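You operate a simulated robot arm through the tools that you are given. There is no shell and no other tool. Be economical: measure what you need, move in short steps, check, and stop when the job is done.

You are at the controls of a simulated two-armed robot. One attempt, no reset.

## Task
Put the teal pad on the white card on the top of the near junction lid. Close the tester wash door. Open the left service bench drawer, take the card from the top of the left centrifuge bench and put it in the inside of the left service bench drawer, then shut the drawer. Close the bench fridge drawer. Any order will do. Set down upright: teal pad, card.

Only the result counts: the job must be done as asked and must still hold three seconds after the hand-in. Knocking over, shifting, dropping, spilling or breaking anything else fails it. A push-on lid holds only when it is set on centred and level and pressed home; a screw cap is set on level and turned clockwise until tight.

## Robot
Two 7-joint arms with fingered hands on one trunk, on a base that drives. Base frame: it is fixed to the floor where the robot stands at the start and does not move with it; the origin is under the middle of the robot, x ahead of it, y to its left, z up; the surface under the hand at the start is at about z = 880. Readings come in mm, degrees, newtons and seconds.
The left shoulder is at the start at [70, 153, 1197], the right one opposite. With the tool pointing down near the work surface each hand reaches from about 100 to 860 mm from the robot's upright axis, wherever it stands, measured 20 degrees to its own side. Places, roughly: bench fridge drawer [-3000, 3100, 600]; card [-2000, 3500, 1000]; inside of the left service bench drawer [-4500, 800, 700]; left service bench drawer [-4400, 800, 700]; teal pad (5x5x6 cm) [700, -200, 900]; tester wash door [900, 3000, 500]; white card [1000, 0, 1000]. Payload 3.9 kg a hand.
Tool frame (each hand has its own): the origin (TCP) lies between the finger pads and is the grasp point; the fingertips stand 30 mm ahead of it; z points along the fingers, y is the line along which they close. The gripper opens to 104 mm. The gripper's body begins 35 mm behind the TCP. The gripper is a hand of 4 fingers: y runs from the thumb to the fingers, the wrist lies at [-17, -104, -178] in the tool frame, and closing takes about 1.5 s.
Orientation is told as [roll, pitch, yaw] about the base's x, y, z axes, in that order, counted from this pose: with the fingers straight down and the wrist toward the robot, the tool's x, y and z point along [0, 1, 0], [1, 0, 0] and [0, 0, -1] of the base frame.

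## Interface
- The arms move only by the tool step_arm. It takes "left_series", "right_series" or both (then of equal length, played together; a hand with none holds still); each is a list of rows, each a list of 6 numbers: the shift along the tool's x, y, z in cm, then the turn, a rotation vector about the tool's x, y, z in degrees. In form: [[dx, dy, dz, ax, ay, az], ...]. A call has 1 to 10 rows; each row shifts and turns the commanded pose from where the row before left it, along the tool's axes as they then stand. "left_jaw" and "right_jaw" are, for a hand that has rows, the closure, from 0 (fully open) to 1 (shut), set as the call begins (left out, the last holds). A row lasts 0.2 s, in which the tool goes at most 50 mm and 8.6 degrees; a call with a longer step from one row to the next is refused whole, and so is a gripper value outside its range. A pose out of reach is approached as far as the arm can. The call stops where the force on the tool passes 40 N (or 10 N more than at its start, if that is more) or the arm is blocked; 0.2 s more then pass. The fingers move at their own pace (about 72 mm/s each) and stop on an object; they squeeze with about 23 N. The grip force told is the motor's: it shows also when the fingers shut on nothing. Time passes only in rows, and 0.2 s behind the last, so rows that do not move let the fingers close. It gives the time, the measured TCP pose, the force on the tool (base axes), the opening and the grip force at its end, in the units of the frame above (readings bear some noise), with the torque about the TCP (base axes, N m) and any sound that the robot's microphone picked up, and new pictures: "views" is both (left out), scene, wrist or none (wrist: the cameras of the hands that moved).
- Cameras (640 x 400 px; columns grow to the right, rows downward): "scene" is now at [138.2, -18.2, 1447.5]; the picture's right is [-0.22, -0.97, 0.00], its down [-0.51, 0.12, -0.85] and it looks along [0.83, -0.19, -0.52] (base axes); focal length 288 px, centre (320, 200). "left" rides on the left gripper at [-66, -90, -126] in its tool frame; the picture's right is [-0.78, -0.30, 0.56], its down [0.57, -0.70, 0.42] and it looks along [0.27, 0.65, 0.71] (tool axes); focal length 275 px, centre (320, 200). "right" rides on the right gripper at [66, -90, -126] in its tool frame; the picture's right is [-0.78, 0.30, -0.56], its down [-0.57, -0.70, 0.42] and it looks along [-0.26, 0.65, 0.71] (tool axes); focal length 275 px, centre (320, 200). There is no depth. A picture from a camera that has moved, and an enlarged one, comes with that camera's place and axes in the base frame and with its lens. The place of the scene camera against the robot may be out by one fixed shift of up to 18 mm in any direction.
- lift_body(by): slides the trunk up (or, below 0, down) by that many mm; the arms and the scene camera ride with it, the base frame stays. It gives what a move gives, with no picture.
- drive_base(legs): drives the robot by 1 to 6 legs, each [ahead, turn to the left] in mm and degrees, along the robot's own axes; the way and the turn of a leg run together, so that a leg with both is an arc; at most 1500 mm and 180 degrees a leg. The arms and the cameras ride along, it lands a little off, and it stops where it bumps. It gives what a move gives, and a new picture of the scene camera.
- preshape(shape, hand): the hand has 4 fingers and takes this shape, open, in about a second: jaw (thumb against the fingers, like two jaws); tri (thumb and two fingers); tip (a fingertip pinch); poke (one finger out to press); point (the index stretched); flat (the hand flat); cup (the hand cupped); fist (a fist). The gripper value then closes the fingers along that shape, each until it touches; the sizes above hold for jaw. It gives what a move gives, with no picture.
- pan_tilt(pan, tilt): turns the head with the scene camera to pan (to the left, within 86 degrees either way) and tilt (down, from -29 to 69), counted from straight ahead of the robot. It gives what a move gives, and a new picture of the scene camera.
- enlarge(camera, box): a new picture of the part [left, top, right, bottom] of that camera's present view, enlarged. The clock stands still meanwhile.
- close_job(): hands the job in; it is judged then, once.

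Go step by step. Nothing tells you exact positions but the pictures and the camera data: compare them with the known pose of the tool, close in by small moves and look again before you grip or let go. The budget is 165 turns and 260 pictures, counting those below and the enlarged ones. Unless the task says otherwise, let go and move clear before handing in.

The tools are called after ">>>" as name(argument=value, ...) on one line, values as JSON. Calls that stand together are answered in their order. step_arm: Moves the arms, as the interface text tells. Its arguments: {"type":"object","properties":{"left_series":{"type":"array"},"left_jaw":{"type":"number"},"right_series":{"type":"array"},"right_jaw":{"type":"number"},"views":{"type":"string","enum":["both","scene","wrist","none"]}},"required":[]} The other tools are called the same way: lift_body (by) slides the trunk up or down; preshape (shape, hand) gives the hand a shape; drive_base (legs) drives the base; pan_tilt (pan, tilt) turns the head that bears the scene camera; enlarge (camera, box) takes an enlarged picture of a part of a camera's view; close_job () hands the job in.

At the start:

```text
time: 0.0
left_ee_pos: [599.4, 99.3, 1219.8]
left_orientation: [0.0, 0.0, 0.0]
left_wrist_force: [0.5, -0.2, 0.0]
left_wrist_torque: [-0.04, -0.03, 0.0]
left_grip_width: 103.9
left_finger_force: 0.0
left_shape: jaw
right_ee_pos: [513.1, -322.1, 1156.1]
right_orientation: [0.0, 0.0, 0.0]
right_wrist_force: [-0.2, -0.1, -0.3]
right_wrist_torque: [-0.01, 0.01, -0.01]
right_grip_width: 103.5
right_finger_force: 0.0
right_shape: jaw
trunk travel left (down, up): [-650.0, 290.0]
robot x, y, heading: [-1.4, -5.7, -0.1]
head pan, tilt: [-13.0, 31.6]
```

scene: 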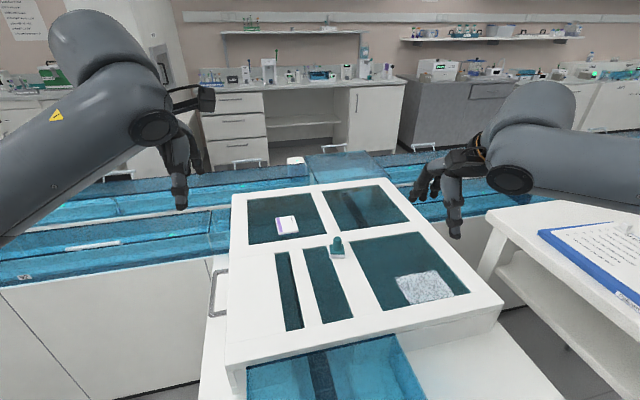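
right: 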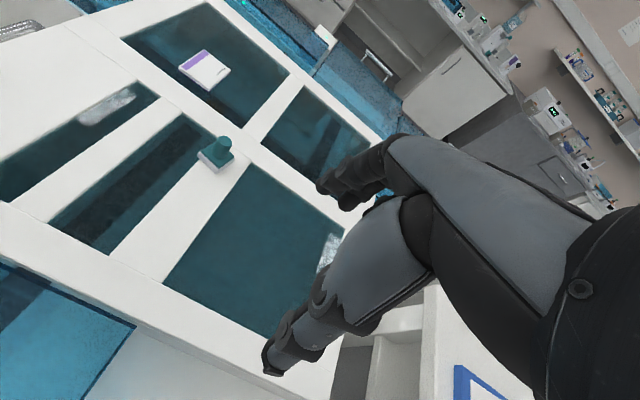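
left: 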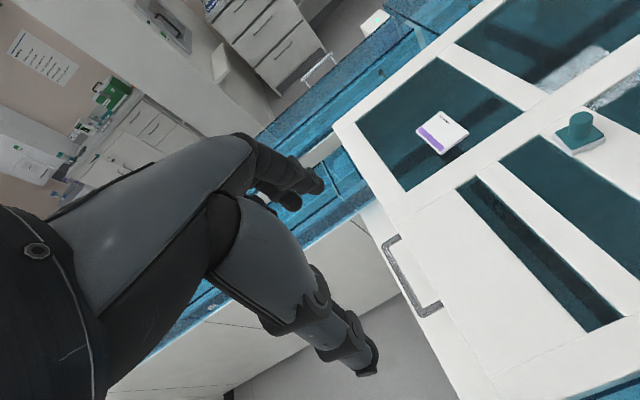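

I see a light-topped table with glass panels. The teal pad is near [750,-208] and the white card near [910,-84]. I'll enlarge both to measure them better.

>>> enlarge(camera="scene", box=[240, 170, 400, 270])

>>> enlarge(camera="right", box=[140, 20, 300, 200])

>>> pan_tilt(pan=0, tilt=62)

```text
4.00 times, centred on (320, 220) of scene
camera zoom: at [138.2, -18.2, 1447.5], right [-0.22, -0.97, 0.0], down [-0.51, 0.12, -0.85], along [0.83, -0.19, -0.52], focal length 1150 px, centre (320, 120)
```

zoom: 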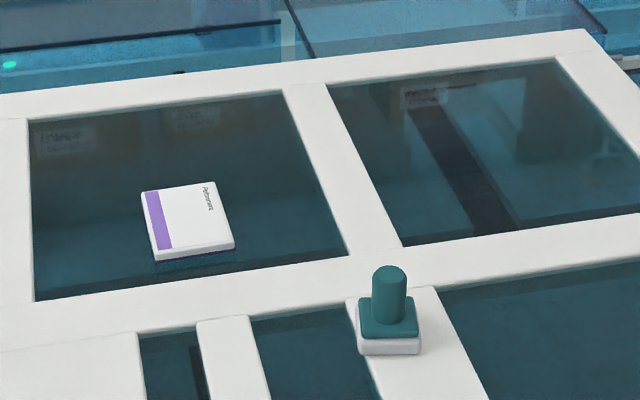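

```text
2.22 times, centred on (220, 110) of right
camera zoom: at [425.6, -256.0, 1281.6], right [0.3, -0.78, 0.56], down [-0.7, -0.57, -0.42], along [0.65, -0.26, -0.71], focal length 612 px, centre (542, 400)
```

zoom: 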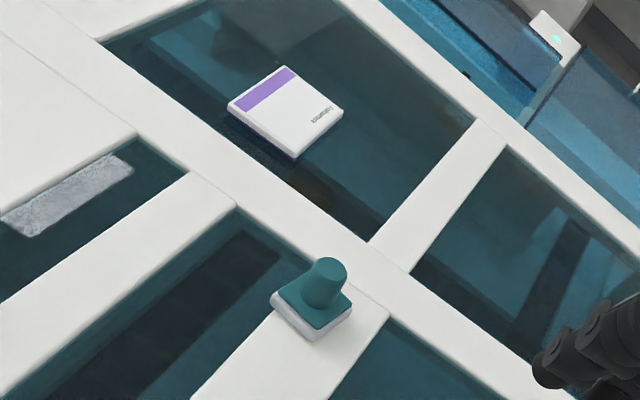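

```text
time: 0.9
left_ee_pos: [597.5, 100.5, 1221.1]
left_orientation: [0.1, 0.0, 0.1]
left_wrist_force: [-0.3, -0.4, -0.3]
left_wrist_torque: [-0.05, 0.04, 0.01]
left_grip_width: 103.6
left_finger_force: 0.2
left_shape: jaw
right_ee_pos: [515.2, -321.0, 1156.1]
right_orientation: [-0.1, 0.0, 0.0]
right_wrist_force: [0.5, 0.2, -0.4]
right_wrist_torque: [0.01, 0.05, -0.01]
right_grip_width: 103.6
right_finger_force: 0.0
right_shape: jaw
trunk travel left (down, up): [-650.0, 290.0]
robot x, y, heading: [-2.4, 0.6, -0.0]
head pan, tilt: [0.0, 62.0]
camera scene: at [115.1, 1.9, 1405.6], right [0.0, -1.0, 0.0], down [-0.88, 0.0, -0.47], along [0.47, 0.0, -0.88], focal length 288 px, centre (320, 200)
```

scene: 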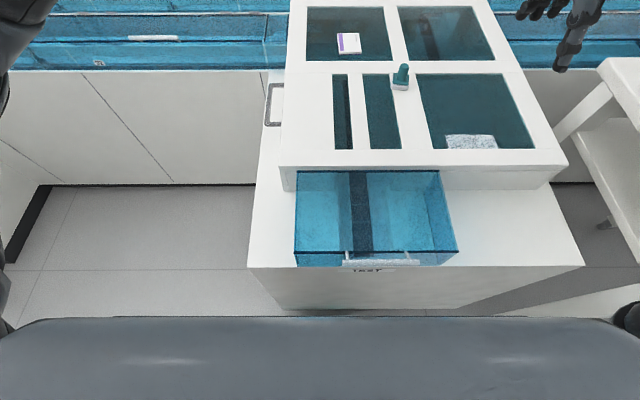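

The wrist camera puts the pad's knob near [711,-202] with its top at about 945, and the card near [876,-80]. The card is a bit out of reach, so I'll turn the robot left to bring the right shoulder forward.

>>> drive_base(legs=[[0, 35]])

>>> pan_tilt(pan=-45, tilt=38)

```text
time: 2.6
left_ee_pos: [489.6, 327.9, 1221.2]
left_orientation: [0.1, 0.0, 24.1]
left_wrist_force: [0.3, 0.1, -0.3]
left_wrist_torque: [0.01, -0.01, -0.01]
left_grip_width: 103.8
left_finger_force: 0.1
left_shape: jaw
right_ee_pos: [586.4, -93.5, 1157.0]
right_orientation: [-0.3, -0.1, 23.8]
right_wrist_force: [0.3, 0.1, 0.7]
right_wrist_torque: [-0.02, -0.02, 0.04]
right_grip_width: 104.0
right_finger_force: 0.0
right_shape: jaw
trunk travel left (down, up): [-650.0, 290.0]
robot x, y, heading: [-15.1, -5.1, 20.4]
head pan, tilt: [0.0, 62.0]
stopped in leg 1: the robot was blocked; the commanded pose is now the measured one
camera scene: at [92.5, 34.5, 1405.7], right [0.35, -0.94, 0.0], down [-0.83, -0.3, -0.47], along [0.44, 0.16, -0.88], focal length 288 px, centre (320, 200)
```

scene: 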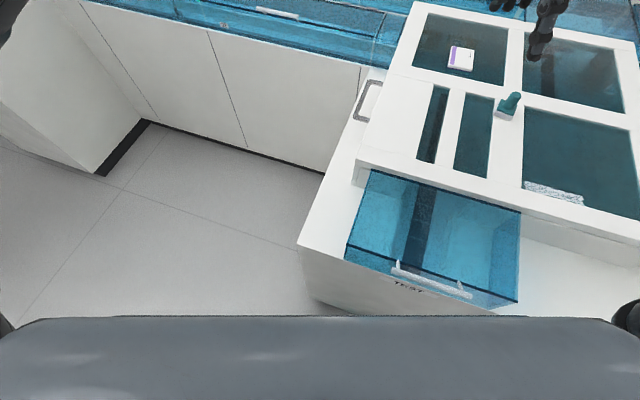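

```text
time: 3.8
left_ee_pos: [488.9, 329.2, 1220.8]
left_orientation: [0.0, -0.1, 24.1]
left_wrist_force: [-0.3, -0.3, -1.0]
left_wrist_torque: [-0.02, -0.05, -0.01]
left_grip_width: 103.8
left_finger_force: 0.0
left_shape: jaw
right_ee_pos: [586.9, -92.9, 1156.7]
right_orientation: [-0.4, -0.1, 23.8]
right_wrist_force: [-0.4, -0.1, 0.0]
right_wrist_torque: [0.01, -0.02, 0.04]
right_grip_width: 103.9
right_finger_force: 0.0
right_shape: jaw
trunk travel left (down, up): [-650.0, 290.0]
robot x, y, heading: [-16.0, -6.2, 20.0]
head pan, tilt: [-45.0, 38.0]
camera scene: at [111.3, -21.6, 1437.6], right [-0.42, -0.91, 0.0], down [-0.56, 0.26, -0.79], along [0.72, -0.33, -0.62], focal length 288 px, centre (320, 200)
```

scene: 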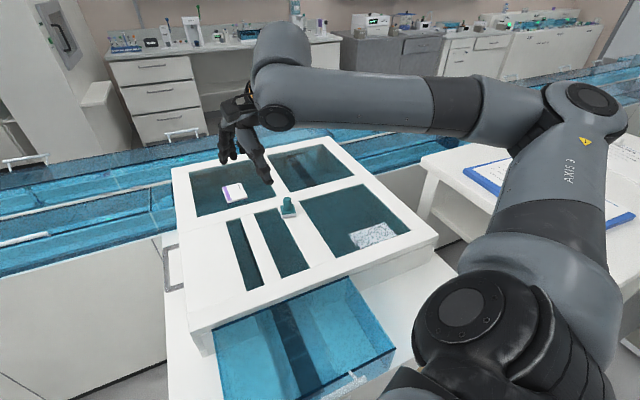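

The base was blocked at about 20° of heading. I'll test whether the right arm can reach over the card from here.

>>> step_arm(right_series=[[0, 0, 0, 0, 0, 7], [0, 0, 0, 0, 0, 7], [0, 0, 0, 0, 0, 6], [-0.1, 4.1, 1.5, 0, 0, 0], [-0.1, 4.1, 1.5, 0, 0, 0], [-0.1, 4.1, 1.5, 0, 0, 0], [-0.1, 4.1, 1.5, 0, 0, 0], [-0.1, 4.1, 1.5, 0, 0, 0], [-0.1, 4.1, 1.5, 0, 0, 0], [-0.1, 4.1, 1.5, 0, 0, 0]], right_jaw=0)

```text
time: 6.0
left_ee_pos: [490.4, 332.9, 1220.0]
left_orientation: [-0.1, 0.0, 24.3]
left_wrist_force: [-0.6, 0.3, 0.6]
left_wrist_torque: [-0.03, 0.04, -0.01]
left_grip_width: 104.1
left_finger_force: 0.1
left_shape: jaw
right_ee_pos: [877.2, -76.8, 1049.3]
right_orientation: [-0.7, -0.2, 3.9]
right_wrist_force: [-0.2, -0.2, 0.1]
right_wrist_torque: [-0.03, -0.01, -0.02]
right_grip_width: 103.9
right_finger_force: 0.1
right_shape: jaw
trunk travel left (down, up): [-650.0, 290.0]
robot x, y, heading: [-17.0, -5.5, 20.1]
head pan, tilt: [-45.0, 38.0]
camera scene: at [112.6, -18.4, 1437.4], right [-0.42, -0.91, 0.0], down [-0.56, 0.26, -0.79], along [0.72, -0.33, -0.62], focal length 288 px, centre (320, 200)
camera right: at [784.3, -15.6, 1173.9], right [0.35, -0.75, 0.57], down [-0.66, -0.62, -0.42], along [0.67, -0.23, -0.71], focal length 275 px, centre (320, 200)
```

scene: 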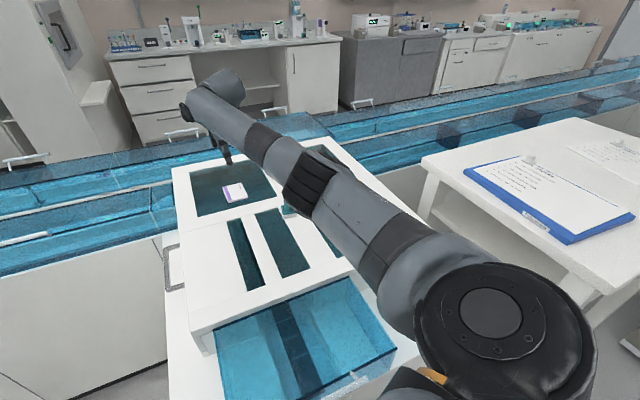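
right: 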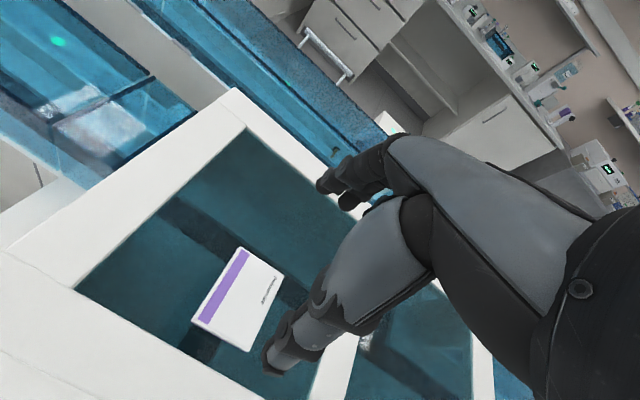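

The arm reaches, and the card is confirmed near [874,-80]. I'll test the reach at placing height, then go back over the pad.

>>> step_arm(right_series=[[0, 0, 4.5, 0, 0, 0], [0, 0, 4, 0, 0, 0], [0, 0, 0, 0, 0, 0]], views="none")

>>> step_arm(right_series=[[0, -1, -4.5, 0, 0, 0], [-1, -3.5, -3, 0, 0, 0], [-2.8, -3.5, 0, 0, 0, 0], [-2.8, -3.5, 0, 0, 0, 0], [-2.8, -3.5, 0, 0, 0, 0], [-2, -1.5, 0, 0, 0, 0], [0, 0, 0, 0, 0, 0]])

```text
time: 6.8
left_ee_pos: [489.4, 329.9, 1222.4]
left_orientation: [0.0, 0.0, 24.1]
left_wrist_force: [-0.5, -0.3, -0.1]
left_wrist_torque: [0.02, -0.02, -0.02]
left_grip_width: 103.8
left_finger_force: 0.0
left_shape: jaw
right_ee_pos: [874.8, -80.9, 967.3]
right_orientation: [-0.4, -0.4, 3.9]
right_wrist_force: [-0.2, 0.3, 0.0]
right_wrist_torque: [-0.03, 0.01, 0.01]
right_grip_width: 104.1
right_finger_force: 0.0
right_shape: jaw
trunk travel left (down, up): [-650.0, 290.0]
robot x, y, heading: [-14.2, -7.8, 20.2]
head pan, tilt: [-45.0, 38.0]
```

```text
time: 8.4
left_ee_pos: [490.1, 330.6, 1220.1]
left_orientation: [0.1, -0.1, 24.2]
left_wrist_force: [0.5, -0.6, 0.1]
left_wrist_torque: [0.0, -0.02, 0.02]
left_grip_width: 104.0
left_finger_force: 0.0
left_shape: jaw
right_ee_pos: [718.5, -203.5, 1045.7]
right_orientation: [-0.4, -0.1, 3.8]
right_wrist_force: [-0.2, -0.5, -0.4]
right_wrist_torque: [0.01, 0.02, -0.01]
right_grip_width: 103.8
right_finger_force: 0.0
right_shape: jaw
trunk travel left (down, up): [-650.0, 290.0]
robot x, y, heading: [-16.2, -3.9, 20.3]
head pan, tilt: [-45.0, 38.0]
camera scene: at [111.4, -21.0, 1437.6], right [-0.42, -0.91, 0.0], down [-0.56, 0.26, -0.79], along [0.72, -0.33, -0.62], focal length 288 px, centre (320, 200)
camera right: at [624.4, -143.1, 1171.2], right [0.34, -0.75, 0.56], down [-0.66, -0.62, -0.42], along [0.67, -0.23, -0.71], focal length 275 px, centre (320, 200)
```

scene: 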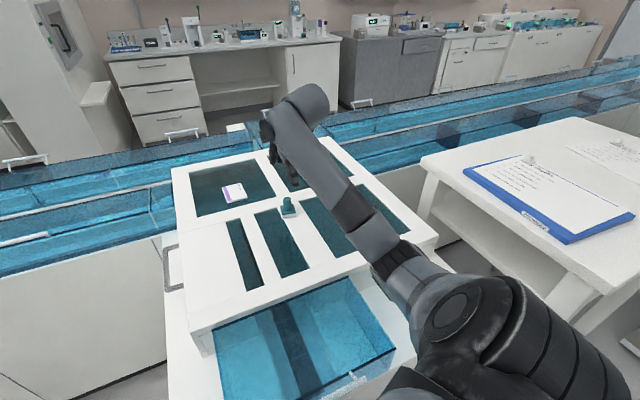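
right: 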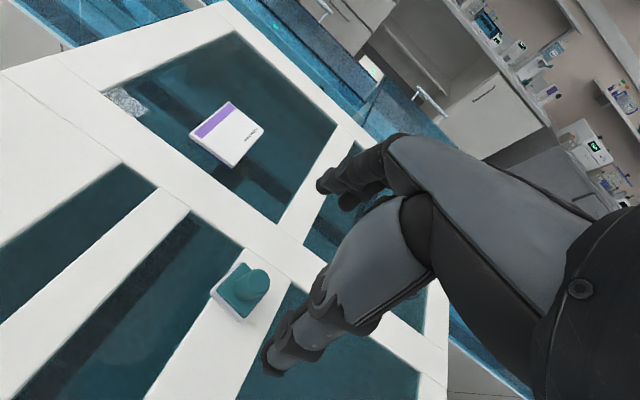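

The pad knob is at about [718,-200], almost under the TCP. I'll descend part way and check.

>>> step_arm(right_series=[[0.3, 0, 3, 0, 0, 0], [0, 0, 3, 0, 0, 0], [0, 0, 0.5, 0, 0, 0]], views="wrist")

```text
time: 9.2
left_ee_pos: [489.8, 330.2, 1222.6]
left_orientation: [0.0, 0.0, 24.2]
left_wrist_force: [-0.6, -0.1, 0.6]
left_wrist_torque: [0.01, 0.02, -0.02]
left_grip_width: 104.1
left_finger_force: 0.1
left_shape: jaw
right_ee_pos: [718.6, -202.6, 978.6]
right_orientation: [-0.4, -0.2, 3.9]
right_wrist_force: [0.1, -0.1, -0.1]
right_wrist_torque: [0.02, -0.01, 0.03]
right_grip_width: 103.8
right_finger_force: 0.0
right_shape: jaw
trunk travel left (down, up): [-650.0, 290.0]
robot x, y, heading: [-14.3, -5.4, 20.3]
head pan, tilt: [-45.0, 38.0]
camera right: at [624.7, -142.8, 1103.8], right [0.34, -0.75, 0.56], down [-0.66, -0.62, -0.42], along [0.67, -0.23, -0.71], focal length 275 px, centre (320, 200)
```

right: 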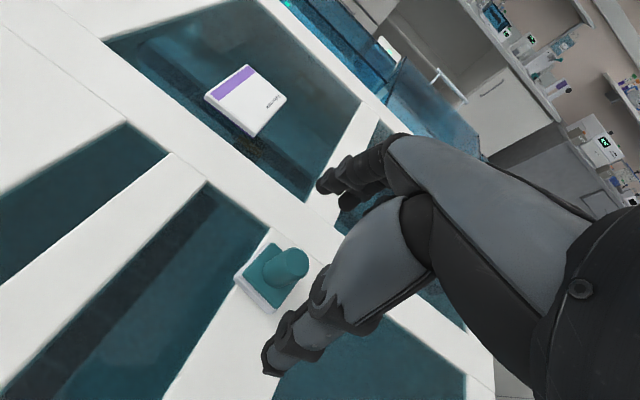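

The knob is centred between thumb and fingers. I'll go down to about 942 and close.

>>> step_arm(right_series=[[0.2, -0.1, 2, 0, 0, 0], [0, 0, 1.6, 0, 0, 0], [0, 0, 0, 0, 0, 0]], views="none")

>>> step_arm(right_series=[[0, 0, 0, 0, 0, 0], [0, 0, 0, 0, 0, 0], [0, 0, 0, 0, 0, 0], [0, 0, 0, 0, 0, 0], [0, 0, 0, 0, 0, 0], [0, 0, 0, 0, 0, 0], [0, 0, 0, 0, 0, 0], [0, 0, 0, 0, 0, 0]], right_jaw=1, views="wrist")

```text
time: 10.0
left_ee_pos: [489.3, 329.7, 1221.2]
left_orientation: [-0.1, 0.0, 24.1]
left_wrist_force: [-1.1, 0.0, 0.6]
left_wrist_torque: [0.03, 0.0, -0.02]
left_grip_width: 104.0
left_finger_force: 0.1
left_shape: jaw
right_ee_pos: [715.6, -201.5, 941.8]
right_orientation: [-0.4, -0.2, 3.8]
right_wrist_force: [0.2, 0.8, 0.2]
right_wrist_torque: [-0.01, 0.03, -0.02]
right_grip_width: 103.7
right_finger_force: 0.1
right_shape: jaw
trunk travel left (down, up): [-650.0, 290.0]
robot x, y, heading: [-13.6, -4.4, 20.0]
head pan, tilt: [-45.0, 38.0]
```

```text
time: 11.8
left_ee_pos: [490.1, 330.2, 1221.1]
left_orientation: [0.0, 0.0, 24.2]
left_wrist_force: [-0.2, -0.8, 0.4]
left_wrist_torque: [0.02, -0.02, 0.02]
left_grip_width: 103.7
left_finger_force: 0.2
left_shape: jaw
right_ee_pos: [717.2, -200.0, 941.5]
right_orientation: [-0.4, -0.2, 3.7]
right_wrist_force: [-0.3, -0.9, 0.6]
right_wrist_torque: [0.0, -0.01, 0.01]
right_grip_width: 15.9
right_finger_force: 23.1
right_shape: jaw
trunk travel left (down, up): [-650.0, 290.0]
robot x, y, heading: [-14.0, -5.2, 20.2]
head pan, tilt: [-45.0, 38.0]
camera right: at [623.5, -140.1, 1067.2], right [0.34, -0.75, 0.56], down [-0.66, -0.62, -0.42], along [0.67, -0.23, -0.71], focal length 275 px, centre (320, 200)
```

right: 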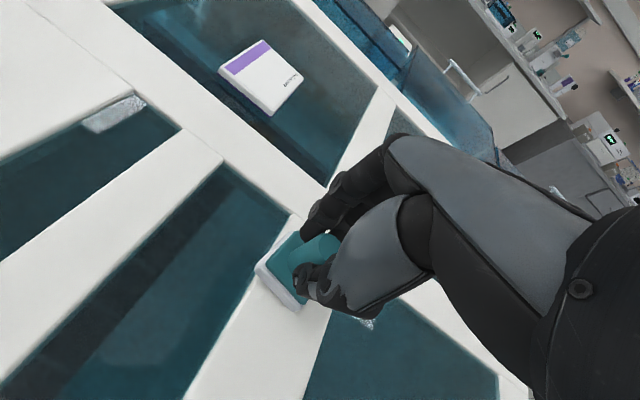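

The fingers have closed on the knob at 15.9 mm. I'll lift and look.

>>> step_arm(right_series=[[0, 0, -2, 0, 0, 0], [0, 0, -3, 0, 0, 0], [0, 0, -2, 0, 0, 0], [0, 0, 0, 0, 0, 0]])

```text
time: 12.8
left_ee_pos: [489.3, 330.4, 1222.6]
left_orientation: [-0.1, 0.0, 24.1]
left_wrist_force: [-0.2, 1.0, -1.1]
left_wrist_torque: [-0.06, 0.01, 0.01]
left_grip_width: 103.9
left_finger_force: 0.0
left_shape: jaw
right_ee_pos: [717.8, -202.2, 1011.5]
right_orientation: [-0.3, -0.1, 3.8]
right_wrist_force: [-0.4, -0.3, 0.0]
right_wrist_torque: [-0.01, -0.01, -0.01]
right_grip_width: 15.8
right_finger_force: 23.3
right_shape: jaw
trunk travel left (down, up): [-650.0, 290.0]
robot x, y, heading: [-15.2, -7.2, 20.4]
head pan, tilt: [-45.0, 38.0]
camera scene: at [111.4, -21.4, 1437.6], right [-0.42, -0.91, 0.0], down [-0.56, 0.26, -0.79], along [0.72, -0.33, -0.62], focal length 288 px, centre (320, 200)
camera right: at [625.0, -142.3, 1136.6], right [0.34, -0.75, 0.56], down [-0.66, -0.62, -0.42], along [0.67, -0.23, -0.71], focal length 275 px, centre (320, 200)
```

scene: 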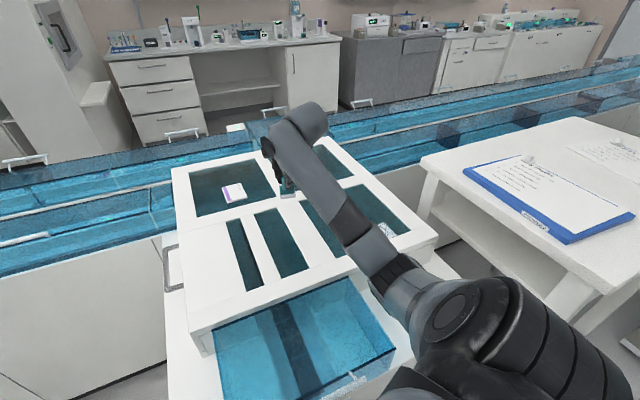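
right: 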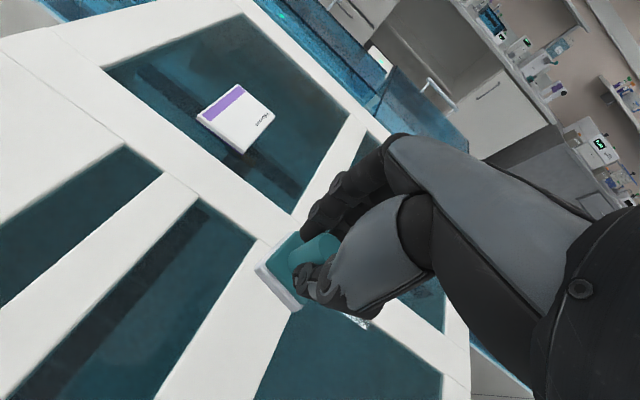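

The pad is lifted and held level. I'll carry it over the card.

>>> step_arm(right_series=[[2.23, 3.27, 0, 0, 0, 0], [2.23, 3.27, 0, 0, 0, 0], [2.23, 3.27, 0, 0, 0, 0], [2.23, 3.27, 0, 0, 0, 0], [2.23, 3.27, 0, 0, 0, 0], [0, 0, 0, 0, 0, 0], [0, 0, 0, 0, 0, 0]], views="wrist")

```text
time: 14.4
left_ee_pos: [489.2, 329.4, 1221.8]
left_orientation: [0.0, 0.0, 24.1]
left_wrist_force: [-0.6, 0.2, 0.6]
left_wrist_torque: [0.01, -0.01, 0.0]
left_grip_width: 103.9
left_finger_force: 0.1
left_shape: jaw
right_ee_pos: [871.0, -82.0, 1012.6]
right_orientation: [-0.3, -0.3, 3.8]
right_wrist_force: [-0.2, 0.5, -1.3]
right_wrist_torque: [0.05, -0.02, -0.02]
right_grip_width: 15.8
right_finger_force: 23.2
right_shape: jaw
trunk travel left (down, up): [-650.0, 290.0]
robot x, y, heading: [-14.5, -5.6, 20.2]
head pan, tilt: [-45.0, 38.0]
camera right: at [776.7, -20.7, 1137.4], right [0.34, -0.75, 0.56], down [-0.66, -0.62, -0.42], along [0.67, -0.23, -0.71], focal length 275 px, centre (320, 200)
```

right: 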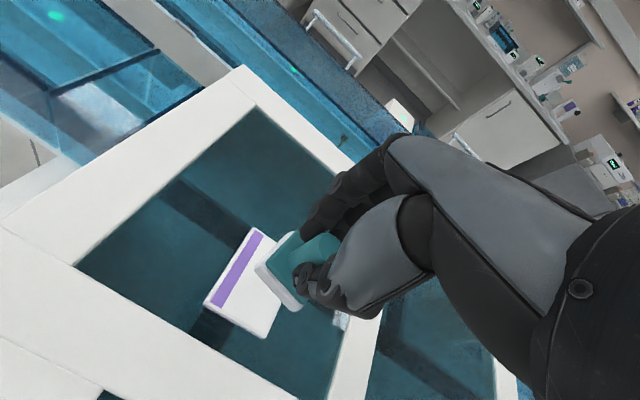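

The card centre is about [878,-84]. I'll shift slightly and lower to just above it.

>>> step_arm(right_series=[[-0.25, 0.6, 2.5, 0, 0, 0], [0, 0, 2, 0, 0, 0], [0, 0, 0, 0, 0, 0]], views="wrist")

```text
time: 15.2
left_ee_pos: [489.0, 330.5, 1222.2]
left_orientation: [0.1, 0.1, 24.1]
left_wrist_force: [0.7, 0.0, -0.4]
left_wrist_torque: [-0.01, 0.0, 0.03]
left_grip_width: 103.7
left_finger_force: 0.0
left_shape: jaw
right_ee_pos: [876.5, -81.6, 965.8]
right_orientation: [-0.5, -0.2, 3.9]
right_wrist_force: [-0.1, -0.5, 0.4]
right_wrist_torque: [0.03, -0.01, 0.02]
right_grip_width: 15.9
right_finger_force: 22.9
right_shape: jaw
trunk travel left (down, up): [-650.0, 290.0]
robot x, y, heading: [-14.7, -6.3, 20.6]
head pan, tilt: [-45.0, 38.0]
camera right: at [784.6, -20.5, 1091.7], right [0.34, -0.75, 0.56], down [-0.66, -0.62, -0.42], along [0.67, -0.23, -0.71], focal length 275 px, centre (320, 200)
```

right: 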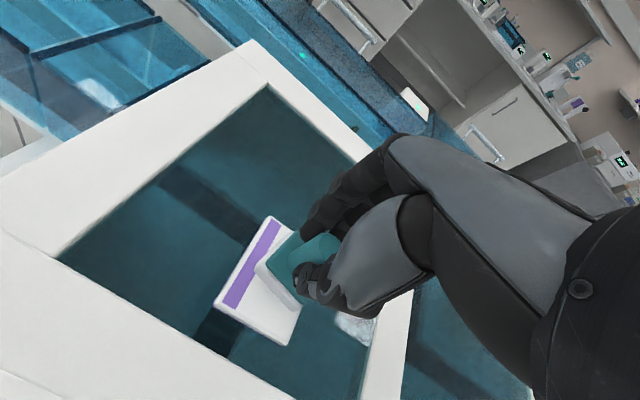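

I'll lower in small steps until it touches.

>>> step_arm(right_series=[[0, 0, 0.6, 0, 0, 0], [0, 0, 0.3, 0, 0, 0], [0, 0, 0.3, 0, 0, 0], [0, 0, 0, 0, 0, 0]], views="wrist")

>>> enlarge(camera="right", box=[180, 200, 380, 360])

>>> enlarge(camera="scene", box=[180, 130, 340, 230])

```text
time: 16.2
left_ee_pos: [490.1, 330.2, 1220.8]
left_orientation: [0.0, 0.0, 24.2]
left_wrist_force: [-0.2, 0.5, 0.8]
left_wrist_torque: [-0.01, 0.03, -0.02]
left_grip_width: 103.9
left_finger_force: 0.2
left_shape: jaw
right_ee_pos: [878.3, -81.5, 953.9]
right_orientation: [-0.4, -0.2, 3.6]
right_wrist_force: [0.4, -0.4, -0.9]
right_wrist_torque: [0.02, 0.0, 0.0]
right_grip_width: 15.8
right_finger_force: 23.0
right_shape: jaw
trunk travel left (down, up): [-650.0, 290.0]
robot x, y, heading: [-15.0, -6.0, 20.3]
head pan, tilt: [-45.0, 38.0]
camera right: at [784.9, -21.4, 1079.3], right [0.34, -0.75, 0.56], down [-0.66, -0.62, -0.42], along [0.67, -0.23, -0.71], focal length 275 px, centre (320, 200)
```

right: 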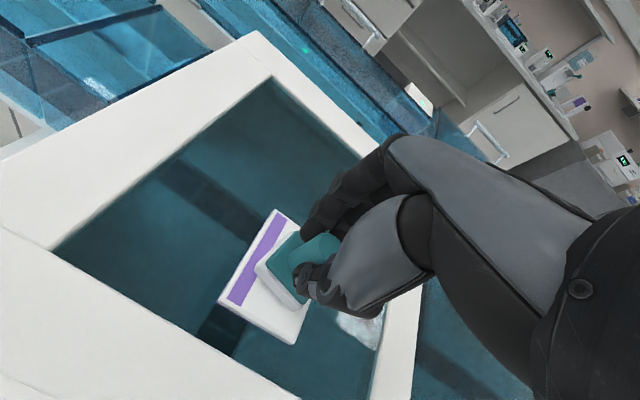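

```text
2.50 times, centred on (280, 280) of right
camera zoom: at [784.9, -21.4, 1079.3], right [0.34, -0.75, 0.56], down [-0.66, -0.62, -0.42], along [0.67, -0.23, -0.71], focal length 688 px, centre (420, 0)
```

zoom: 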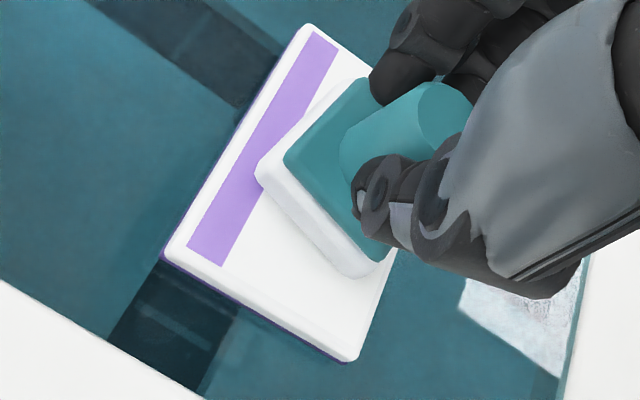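

```text
4.00 times, centred on (260, 180) of scene
camera zoom: at [111.4, -21.3, 1437.6], right [-0.42, -0.91, 0.0], down [-0.56, 0.26, -0.79], along [0.72, -0.33, -0.62], focal length 1150 px, centre (560, 280)
```

zoom: 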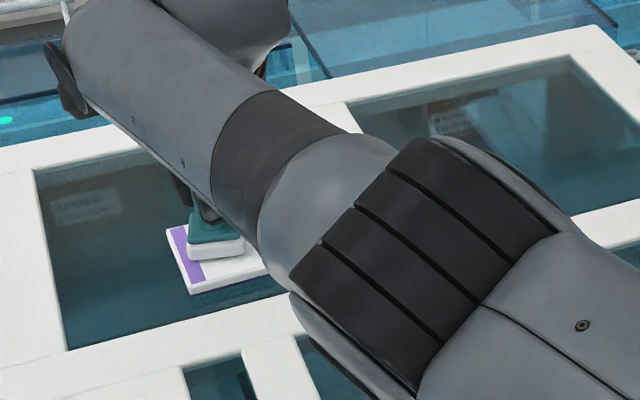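

The pad is centred over the card to within about 4 mm. I'll make a small correction, then touch down.

>>> step_arm(right_series=[[-0.3, -0.3, 0.1, 0, 0, 0], [0, 0, 0.2, 0, 0, 0], [0, 0, 0.2, 0, 0, 0], [0, 0, 0, 0, 0, 0]], views="none")

>>> enlarge(camera="right", box=[180, 200, 380, 360])

```text
time: 17.2
left_ee_pos: [488.0, 329.9, 1222.7]
left_orientation: [0.1, 0.1, 24.1]
left_wrist_force: [0.1, 0.3, -0.6]
left_wrist_torque: [0.0, 0.0, 0.01]
left_grip_width: 103.8
left_finger_force: 0.0
left_shape: jaw
right_ee_pos: [875.4, -84.5, 950.6]
right_orientation: [-0.3, -0.4, 3.8]
right_wrist_force: [-1.7, 1.1, 5.4]
right_wrist_torque: [-0.03, -0.03, 0.02]
right_grip_width: 16.2
right_finger_force: 23.1
right_shape: jaw
trunk travel left (down, up): [-650.0, 290.0]
robot x, y, heading: [-14.2, -4.3, 20.3]
head pan, tilt: [-45.0, 38.0]
```

```text
2.50 times, centred on (280, 280) of right
camera zoom: at [782.1, -23.6, 1076.3], right [0.34, -0.75, 0.56], down [-0.66, -0.62, -0.43], along [0.67, -0.23, -0.71], focal length 688 px, centre (420, 0)
```

zoom: 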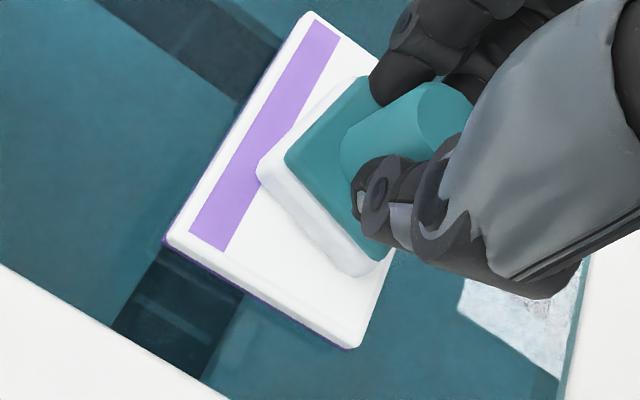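

It has touched down, centred, with 5 N upward. I'll release and raise the hand.

>>> step_arm(right_series=[[0, 0, 0, 0, 0, 0], [0, 0, 0, 0, 0, 0], [0, 0, 0, 0, 0, 0], [0, 0, 0, 0, 0, 0], [0, 0, 0, 0, 0, 0], [0, 0, 0, 0, 0, 0]], right_jaw=0, views="none")

>>> step_arm(right_series=[[0, 0, -2, 0, 0, 0], [0, 0, -4, 0, 0, 0], [0, 0, -4, 0, 0, 0], [0, 0, -4, 0, 0, 0], [0, -4, -2, 0, 0, 0], [0, -4, -2, 0, 0, 0], [0, -4, -2, 0, 0, 0], [0, -4, -2, 0, 0, 0], [0, -4, 0, 0, 0, 0], [0, -4, 0, 0, 0, 0]])

```text
time: 18.6
left_ee_pos: [489.5, 330.5, 1221.4]
left_orientation: [0.0, 0.1, 24.1]
left_wrist_force: [0.4, 0.2, -0.3]
left_wrist_torque: [-0.02, 0.02, -0.02]
left_grip_width: 103.9
left_finger_force: 0.0
left_shape: jaw
right_ee_pos: [875.4, -84.6, 948.5]
right_orientation: [-0.4, -0.2, 3.8]
right_wrist_force: [-0.2, 0.0, 0.6]
right_wrist_torque: [0.0, 0.01, 0.02]
right_grip_width: 103.6
right_finger_force: 0.0
right_shape: jaw
trunk travel left (down, up): [-650.0, 290.0]
robot x, y, heading: [-16.2, -2.8, 20.2]
head pan, tilt: [-45.0, 38.0]
```

```text
time: 20.8
left_ee_pos: [486.6, 333.8, 1221.0]
left_orientation: [-0.2, 0.0, 24.2]
left_wrist_force: [1.0, -0.1, 0.5]
left_wrist_torque: [-0.04, -0.01, -0.03]
left_grip_width: 103.9
left_finger_force: 0.0
left_shape: jaw
right_ee_pos: [633.2, -97.2, 1171.3]
right_orientation: [-0.5, -0.2, 4.0]
right_wrist_force: [0.4, -0.1, 0.1]
right_wrist_torque: [0.01, -0.04, 0.0]
right_grip_width: 103.9
right_finger_force: 0.0
right_shape: jaw
trunk travel left (down, up): [-650.0, 290.0]
robot x, y, heading: [-15.0, -9.1, 20.3]
head pan, tilt: [-45.0, 38.0]
camera scene: at [109.1, -18.2, 1437.8], right [-0.42, -0.91, 0.0], down [-0.56, 0.26, -0.79], along [0.72, -0.33, -0.61], focal length 288 px, centre (320, 200)
camera right: at [540.8, -37.2, 1295.9], right [0.35, -0.75, 0.56], down [-0.66, -0.62, -0.42], along [0.67, -0.23, -0.71], focal length 275 px, centre (320, 200)
```

scene: 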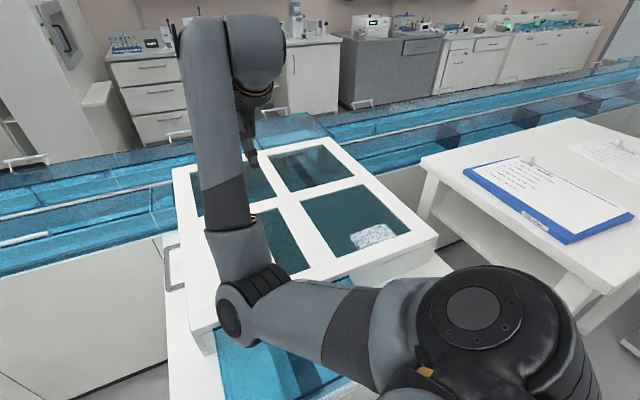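
right: 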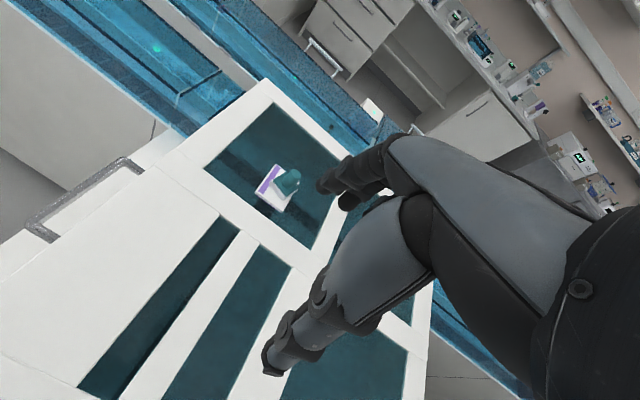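

The pad stands on the card. Next I'll back away from the table and look left toward the tester wash door.

>>> drive_base(legs=[[-300, 0]])

>>> pan_tilt(pan=50, tilt=20)

>>> pan_tilt(pan=86, tilt=15)

```text
time: 22.8
left_ee_pos: [206.4, 226.0, 1220.7]
left_orientation: [0.0, 0.2, 24.2]
left_wrist_force: [0.7, 0.5, 0.1]
left_wrist_torque: [0.02, -0.02, -0.01]
left_grip_width: 103.8
left_finger_force: 0.0
left_shape: jaw
right_ee_pos: [353.5, -203.2, 1169.3]
right_orientation: [-0.4, -0.1, 3.9]
right_wrist_force: [-0.4, -0.1, 0.1]
right_wrist_torque: [-0.04, -0.01, 0.0]
right_grip_width: 104.2
right_finger_force: 0.0
right_shape: jaw
trunk travel left (down, up): [-650.0, 290.0]
robot x, y, heading: [-296.6, -115.5, 20.1]
head pan, tilt: [-45.0, 38.0]
camera scene: at [-171.0, -125.8, 1437.5], right [-0.42, -0.91, 0.0], down [-0.56, 0.26, -0.79], along [0.72, -0.33, -0.62], focal length 288 px, centre (320, 200)
```

scene: 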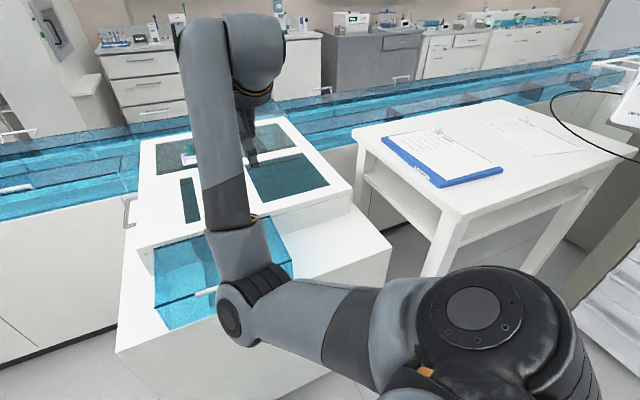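

```text
time: 24.5
left_ee_pos: [206.5, 225.0, 1221.3]
left_orientation: [0.1, -0.1, 24.1]
left_wrist_force: [0.0, -0.3, 0.0]
left_wrist_torque: [0.02, -0.02, 0.01]
left_grip_width: 103.7
left_finger_force: 0.0
left_shape: jaw
right_ee_pos: [352.8, -204.9, 1170.2]
right_orientation: [-0.4, -0.2, 3.9]
right_wrist_force: [-0.1, -0.1, -0.5]
right_wrist_torque: [0.04, 0.02, -0.04]
right_grip_width: 104.0
right_finger_force: 0.0
right_shape: jaw
trunk travel left (down, up): [-650.0, 290.0]
robot x, y, heading: [-300.7, -109.4, 20.4]
head pan, tilt: [50.0, 20.0]
camera scene: at [-219.2, -2.5, 1466.0], right [0.94, -0.34, 0.0], down [-0.12, -0.32, -0.94], along [0.32, 0.88, -0.34], focal length 288 px, centre (320, 200)
```

scene: 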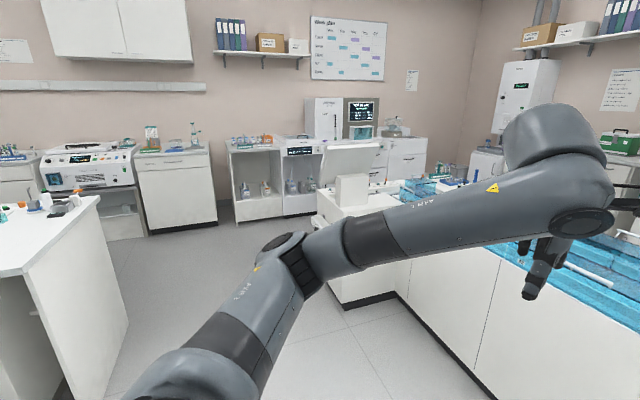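

```text
time: 25.6
left_ee_pos: [204.8, 226.0, 1221.2]
left_orientation: [0.0, 0.1, 24.2]
left_wrist_force: [0.1, 0.8, 0.2]
left_wrist_torque: [0.04, 0.04, 0.0]
left_grip_width: 103.5
left_finger_force: 0.0
left_shape: jaw
right_ee_pos: [354.0, -205.8, 1169.7]
right_orientation: [-0.4, -0.2, 3.9]
right_wrist_force: [0.5, -0.4, 0.1]
right_wrist_torque: [-0.01, 0.01, 0.03]
right_grip_width: 103.9
right_finger_force: 0.0
right_shape: jaw
trunk travel left (down, up): [-650.0, 290.0]
robot x, y, heading: [-301.3, -106.9, 20.3]
head pan, tilt: [85.9, 15.0]
camera scene: at [-276.6, -0.5, 1474.1], right [0.96, 0.28, 0.0], down [0.07, -0.25, -0.97], along [-0.27, 0.93, -0.26], focal length 288 px, centre (320, 200)
```

scene: 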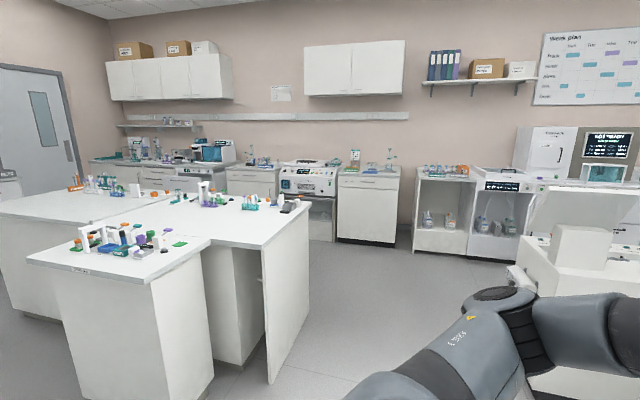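

I'll look closer toward the tester area.

>>> enlarge(camera="scene", box=[400, 110, 640, 290])

>>> pan_tilt(pan=55, tilt=10)

>>> enlarge(camera="scene", box=[200, 70, 500, 280])

```text
2.22 times, centred on (520, 200) of scene
camera zoom: at [-276.6, -0.5, 1474.1], right [0.96, 0.28, 0.0], down [0.07, -0.25, -0.97], along [-0.27, 0.93, -0.26], focal length 639 px, centre (-124, 200)
```

zoom: 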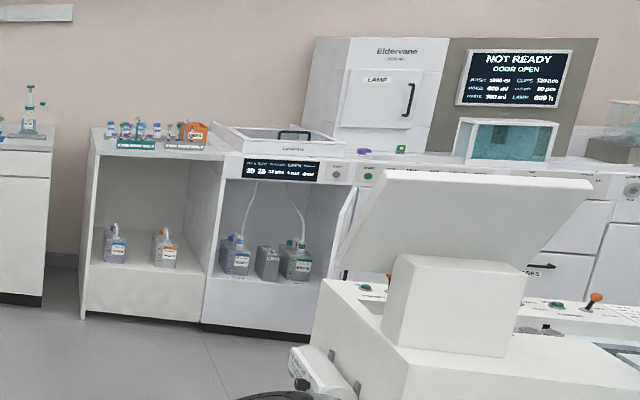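

```text
time: 26.5
left_ee_pos: [204.9, 224.7, 1220.9]
left_orientation: [0.1, -0.1, 24.2]
left_wrist_force: [0.4, -0.7, -0.1]
left_wrist_torque: [0.05, 0.0, -0.03]
left_grip_width: 103.9
left_finger_force: 0.0
left_shape: jaw
right_ee_pos: [352.5, -203.9, 1168.7]
right_orientation: [-0.4, -0.3, 4.0]
right_wrist_force: [-0.2, 0.5, 0.4]
right_wrist_torque: [0.04, 0.02, 0.0]
right_grip_width: 104.0
right_finger_force: 0.1
right_shape: jaw
trunk travel left (down, up): [-650.0, 290.0]
robot x, y, heading: [-302.0, -110.2, 20.4]
head pan, tilt: [55.0, 10.0]
camera scene: at [-227.1, -0.2, 1482.3], right [0.97, -0.25, 0.0], down [-0.04, -0.17, -0.98], along [0.25, 0.95, -0.17], focal length 288 px, centre (320, 200)
```

scene: 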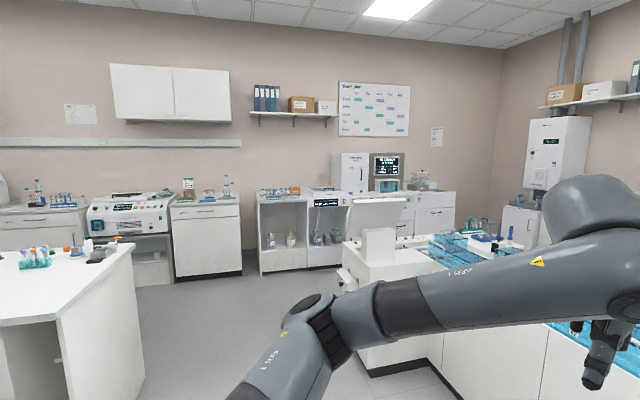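

```text
1.90 times, centred on (350, 175) of scene
camera zoom: at [-227.1, -0.2, 1482.3], right [0.97, -0.25, 0.0], down [-0.04, -0.17, -0.98], along [0.25, 0.95, -0.17], focal length 548 px, centre (263, 248)
```

zoom: 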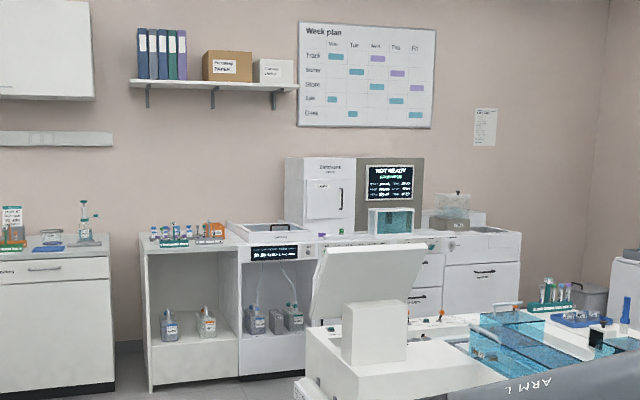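

The tester is the machine showing "DOOR OPEN". Its wash compartment is near x≈500–1100, y≈3350, with the door hinged on the right. I'll drive up the aisle toward it.

>>> drive_base(legs=[[0, 70], [1300, 0], [600, 0]])

>>> pan_tilt(pan=-45, tilt=30)

```text
time: 39.4
left_ee_pos: [-604.4, 2410.1, 1221.1]
left_orientation: [-0.1, 0.0, 97.7]
left_wrist_force: [-0.3, 0.0, -0.3]
left_wrist_torque: [0.03, 0.01, 0.0]
left_grip_width: 103.7
left_finger_force: 0.2
left_shape: jaw
right_ee_pos: [-150.1, 2430.1, 1170.2]
right_orientation: [-0.4, -0.3, 77.3]
right_wrist_force: [-0.4, -0.2, 0.3]
right_wrist_torque: [-0.01, 0.01, 0.02]
right_grip_width: 103.7
right_finger_force: 0.2
right_shape: jaw
trunk travel left (down, up): [-650.0, 290.0]
robot x, y, heading: [-428.4, 1835.3, 94.0]
head pan, tilt: [55.0, 10.0]
camera scene: at [-508.8, 1932.7, 1482.3], right [0.52, 0.86, 0.0], down [0.15, -0.09, -0.98], along [-0.84, 0.51, -0.17], focal length 288 px, centre (320, 200)
```

scene: 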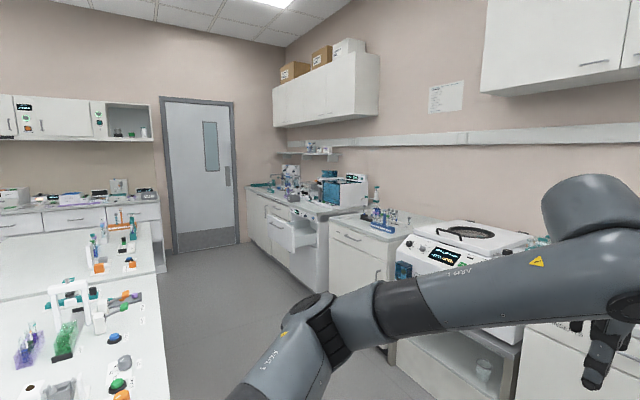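

```text
time: 41.2
left_ee_pos: [-603.7, 2411.3, 1220.5]
left_orientation: [0.0, -0.1, 97.7]
left_wrist_force: [-0.4, 0.5, 0.1]
left_wrist_torque: [0.0, 0.0, 0.03]
left_grip_width: 104.1
left_finger_force: 0.1
left_shape: jaw
right_ee_pos: [-150.9, 2431.4, 1169.8]
right_orientation: [-0.4, -0.3, 77.3]
right_wrist_force: [0.1, -0.2, 0.6]
right_wrist_torque: [-0.03, -0.01, -0.02]
right_grip_width: 103.9
right_finger_force: 0.0
right_shape: jaw
trunk travel left (down, up): [-650.0, 290.0]
robot x, y, heading: [-428.1, 1830.1, 94.0]
head pan, tilt: [-45.0, 30.0]
camera scene: at [-369.8, 1953.3, 1450.0], right [0.75, -0.66, 0.0], down [-0.33, -0.38, -0.87], along [0.57, 0.65, -0.5], focal length 288 px, centre (320, 200)
```

scene: 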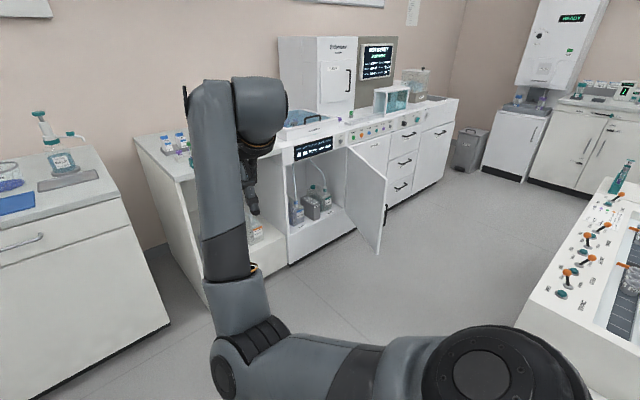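

I now see the wash door clearly. Its hinge is near [1200,3400] and its free edge near [960,2860], with the top at about z 650. The fridge drawer is also visible to the west. I'll drive into the aisle in front of the tester and look again.

>>> drive_base(legs=[[560, 0], [0, -94], [1100, 0]])

>>> pan_tilt(pan=60, tilt=45)

```text
time: 53.8
left_ee_pos: [1233.2, 2569.9, 1221.3]
left_orientation: [0.0, 0.0, 4.7]
left_wrist_force: [0.3, 0.4, 0.3]
left_wrist_torque: [-0.02, -0.04, 0.01]
left_grip_width: 103.6
left_finger_force: 0.1
left_shape: jaw
right_ee_pos: [1228.1, 2115.2, 1169.4]
right_orientation: [-0.4, -0.2, -15.9]
right_wrist_force: [0.0, -0.7, 0.1]
right_wrist_torque: [-0.03, 0.01, 0.01]
right_grip_width: 104.3
right_finger_force: 0.0
right_shape: jaw
trunk travel left (down, up): [-650.0, 290.0]
robot x, y, heading: [645.4, 2421.8, 0.5]
head pan, tilt: [-45.0, 30.0]
camera scene: at [762.0, 2363.1, 1450.0], right [-0.7, -0.72, 0.0], down [-0.36, 0.35, -0.87], along [0.62, -0.6, -0.5], focal length 288 px, centre (320, 200)
```

scene: 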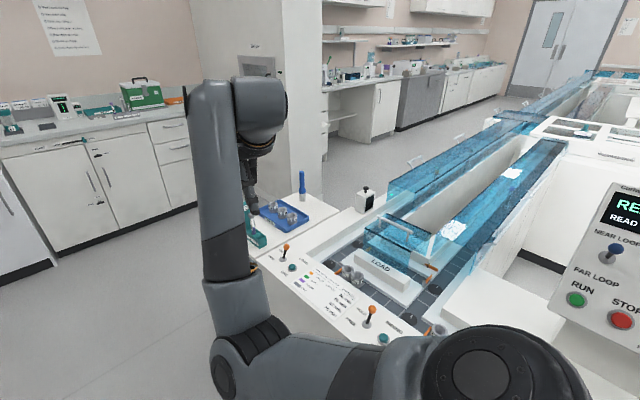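

```text
time: 55.6
left_ee_pos: [1233.4, 2571.3, 1221.7]
left_orientation: [0.0, 0.0, 4.6]
left_wrist_force: [0.6, -0.1, -0.7]
left_wrist_torque: [-0.02, -0.01, -0.01]
left_grip_width: 103.8
left_finger_force: 0.0
left_shape: jaw
right_ee_pos: [1229.5, 2114.6, 1169.3]
right_orientation: [-0.4, -0.1, -15.6]
right_wrist_force: [0.1, -0.5, 0.8]
right_wrist_torque: [-0.03, 0.01, -0.05]
right_grip_width: 104.0
right_finger_force: 0.0
right_shape: jaw
trunk travel left (down, up): [-650.0, 290.0]
robot x, y, heading: [645.0, 2422.1, 1.0]
head pan, tilt: [60.0, 45.0]
camera scene: at [737.3, 2497.1, 1427.3], right [0.87, -0.49, 0.0], down [-0.35, -0.62, -0.71], along [0.35, 0.62, -0.71], focal length 288 px, centre (320, 200)
```

scene: 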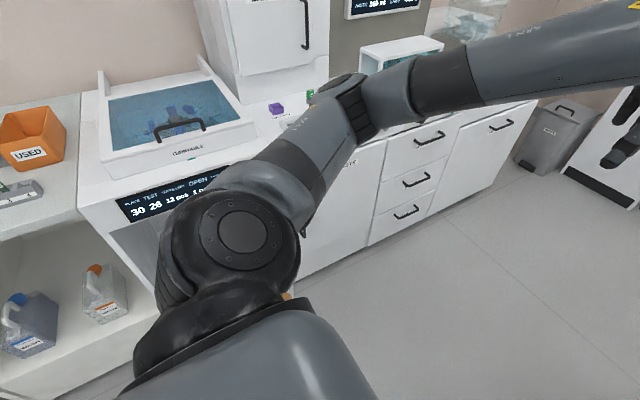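

My left arm hides the door from here. I'll turn to face the tester.

>>> drive_base(legs=[[0, 89]])

>>> pan_tilt(pan=-30, tilt=50)

```text
time: 59.9
left_ee_pos: [475.6, 3002.6, 1220.9]
left_orientation: [0.0, 0.1, 97.2]
left_wrist_force: [-0.4, -0.2, -0.4]
left_wrist_torque: [0.01, -0.01, 0.01]
left_grip_width: 103.7
left_finger_force: 0.0
left_shape: jaw
right_ee_pos: [928.9, 3018.3, 1169.6]
right_orientation: [-0.4, -0.2, 76.6]
right_wrist_force: [-0.3, -0.3, 0.7]
right_wrist_torque: [0.0, 0.0, 0.01]
right_grip_width: 104.1
right_finger_force: 0.0
right_shape: jaw
trunk travel left (down, up): [-650.0, 290.0]
robot x, y, heading: [643.2, 2424.8, 93.3]
head pan, tilt: [60.0, 45.0]
camera scene: at [571.8, 2512.2, 1427.3], right [0.45, 0.89, 0.0], down [0.63, -0.32, -0.71], along [-0.63, 0.32, -0.71], focal length 288 px, centre (320, 200)
```

scene: 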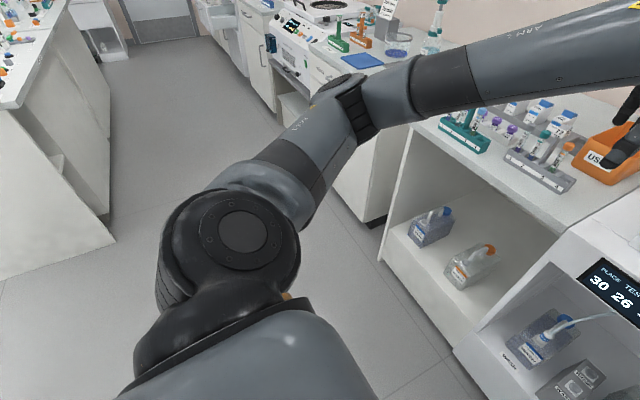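

```text
time: 61.6
left_ee_pos: [474.1, 3004.4, 1221.7]
left_orientation: [0.0, 0.0, 97.1]
left_wrist_force: [-0.6, 0.5, 0.8]
left_wrist_torque: [0.0, 0.0, 0.01]
left_grip_width: 104.1
left_finger_force: 0.0
left_shape: jaw
right_ee_pos: [928.7, 3018.7, 1169.8]
right_orientation: [-0.4, -0.3, 76.7]
right_wrist_force: [-0.8, -0.1, 0.4]
right_wrist_torque: [0.0, -0.01, 0.01]
right_grip_width: 103.8
right_finger_force: 0.0
right_shape: jaw
trunk travel left (down, up): [-650.0, 290.0]
robot x, y, heading: [647.4, 2419.2, 93.2]
head pan, tilt: [-30.0, 50.0]
camera scene: at [678.9, 2544.5, 1420.4], right [0.89, -0.45, 0.0], down [-0.34, -0.68, -0.64], along [0.29, 0.57, -0.77], focal length 288 px, centre (320, 200)
```

scene: 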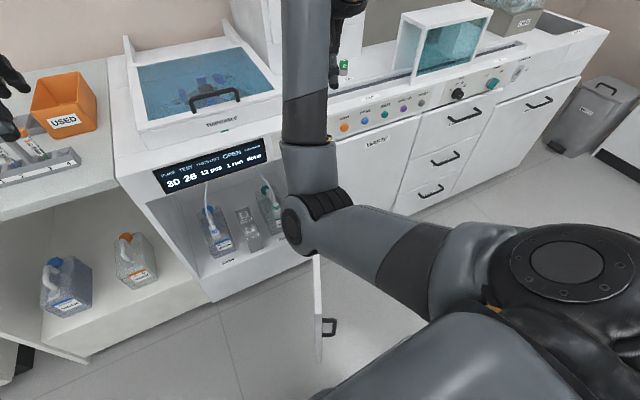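

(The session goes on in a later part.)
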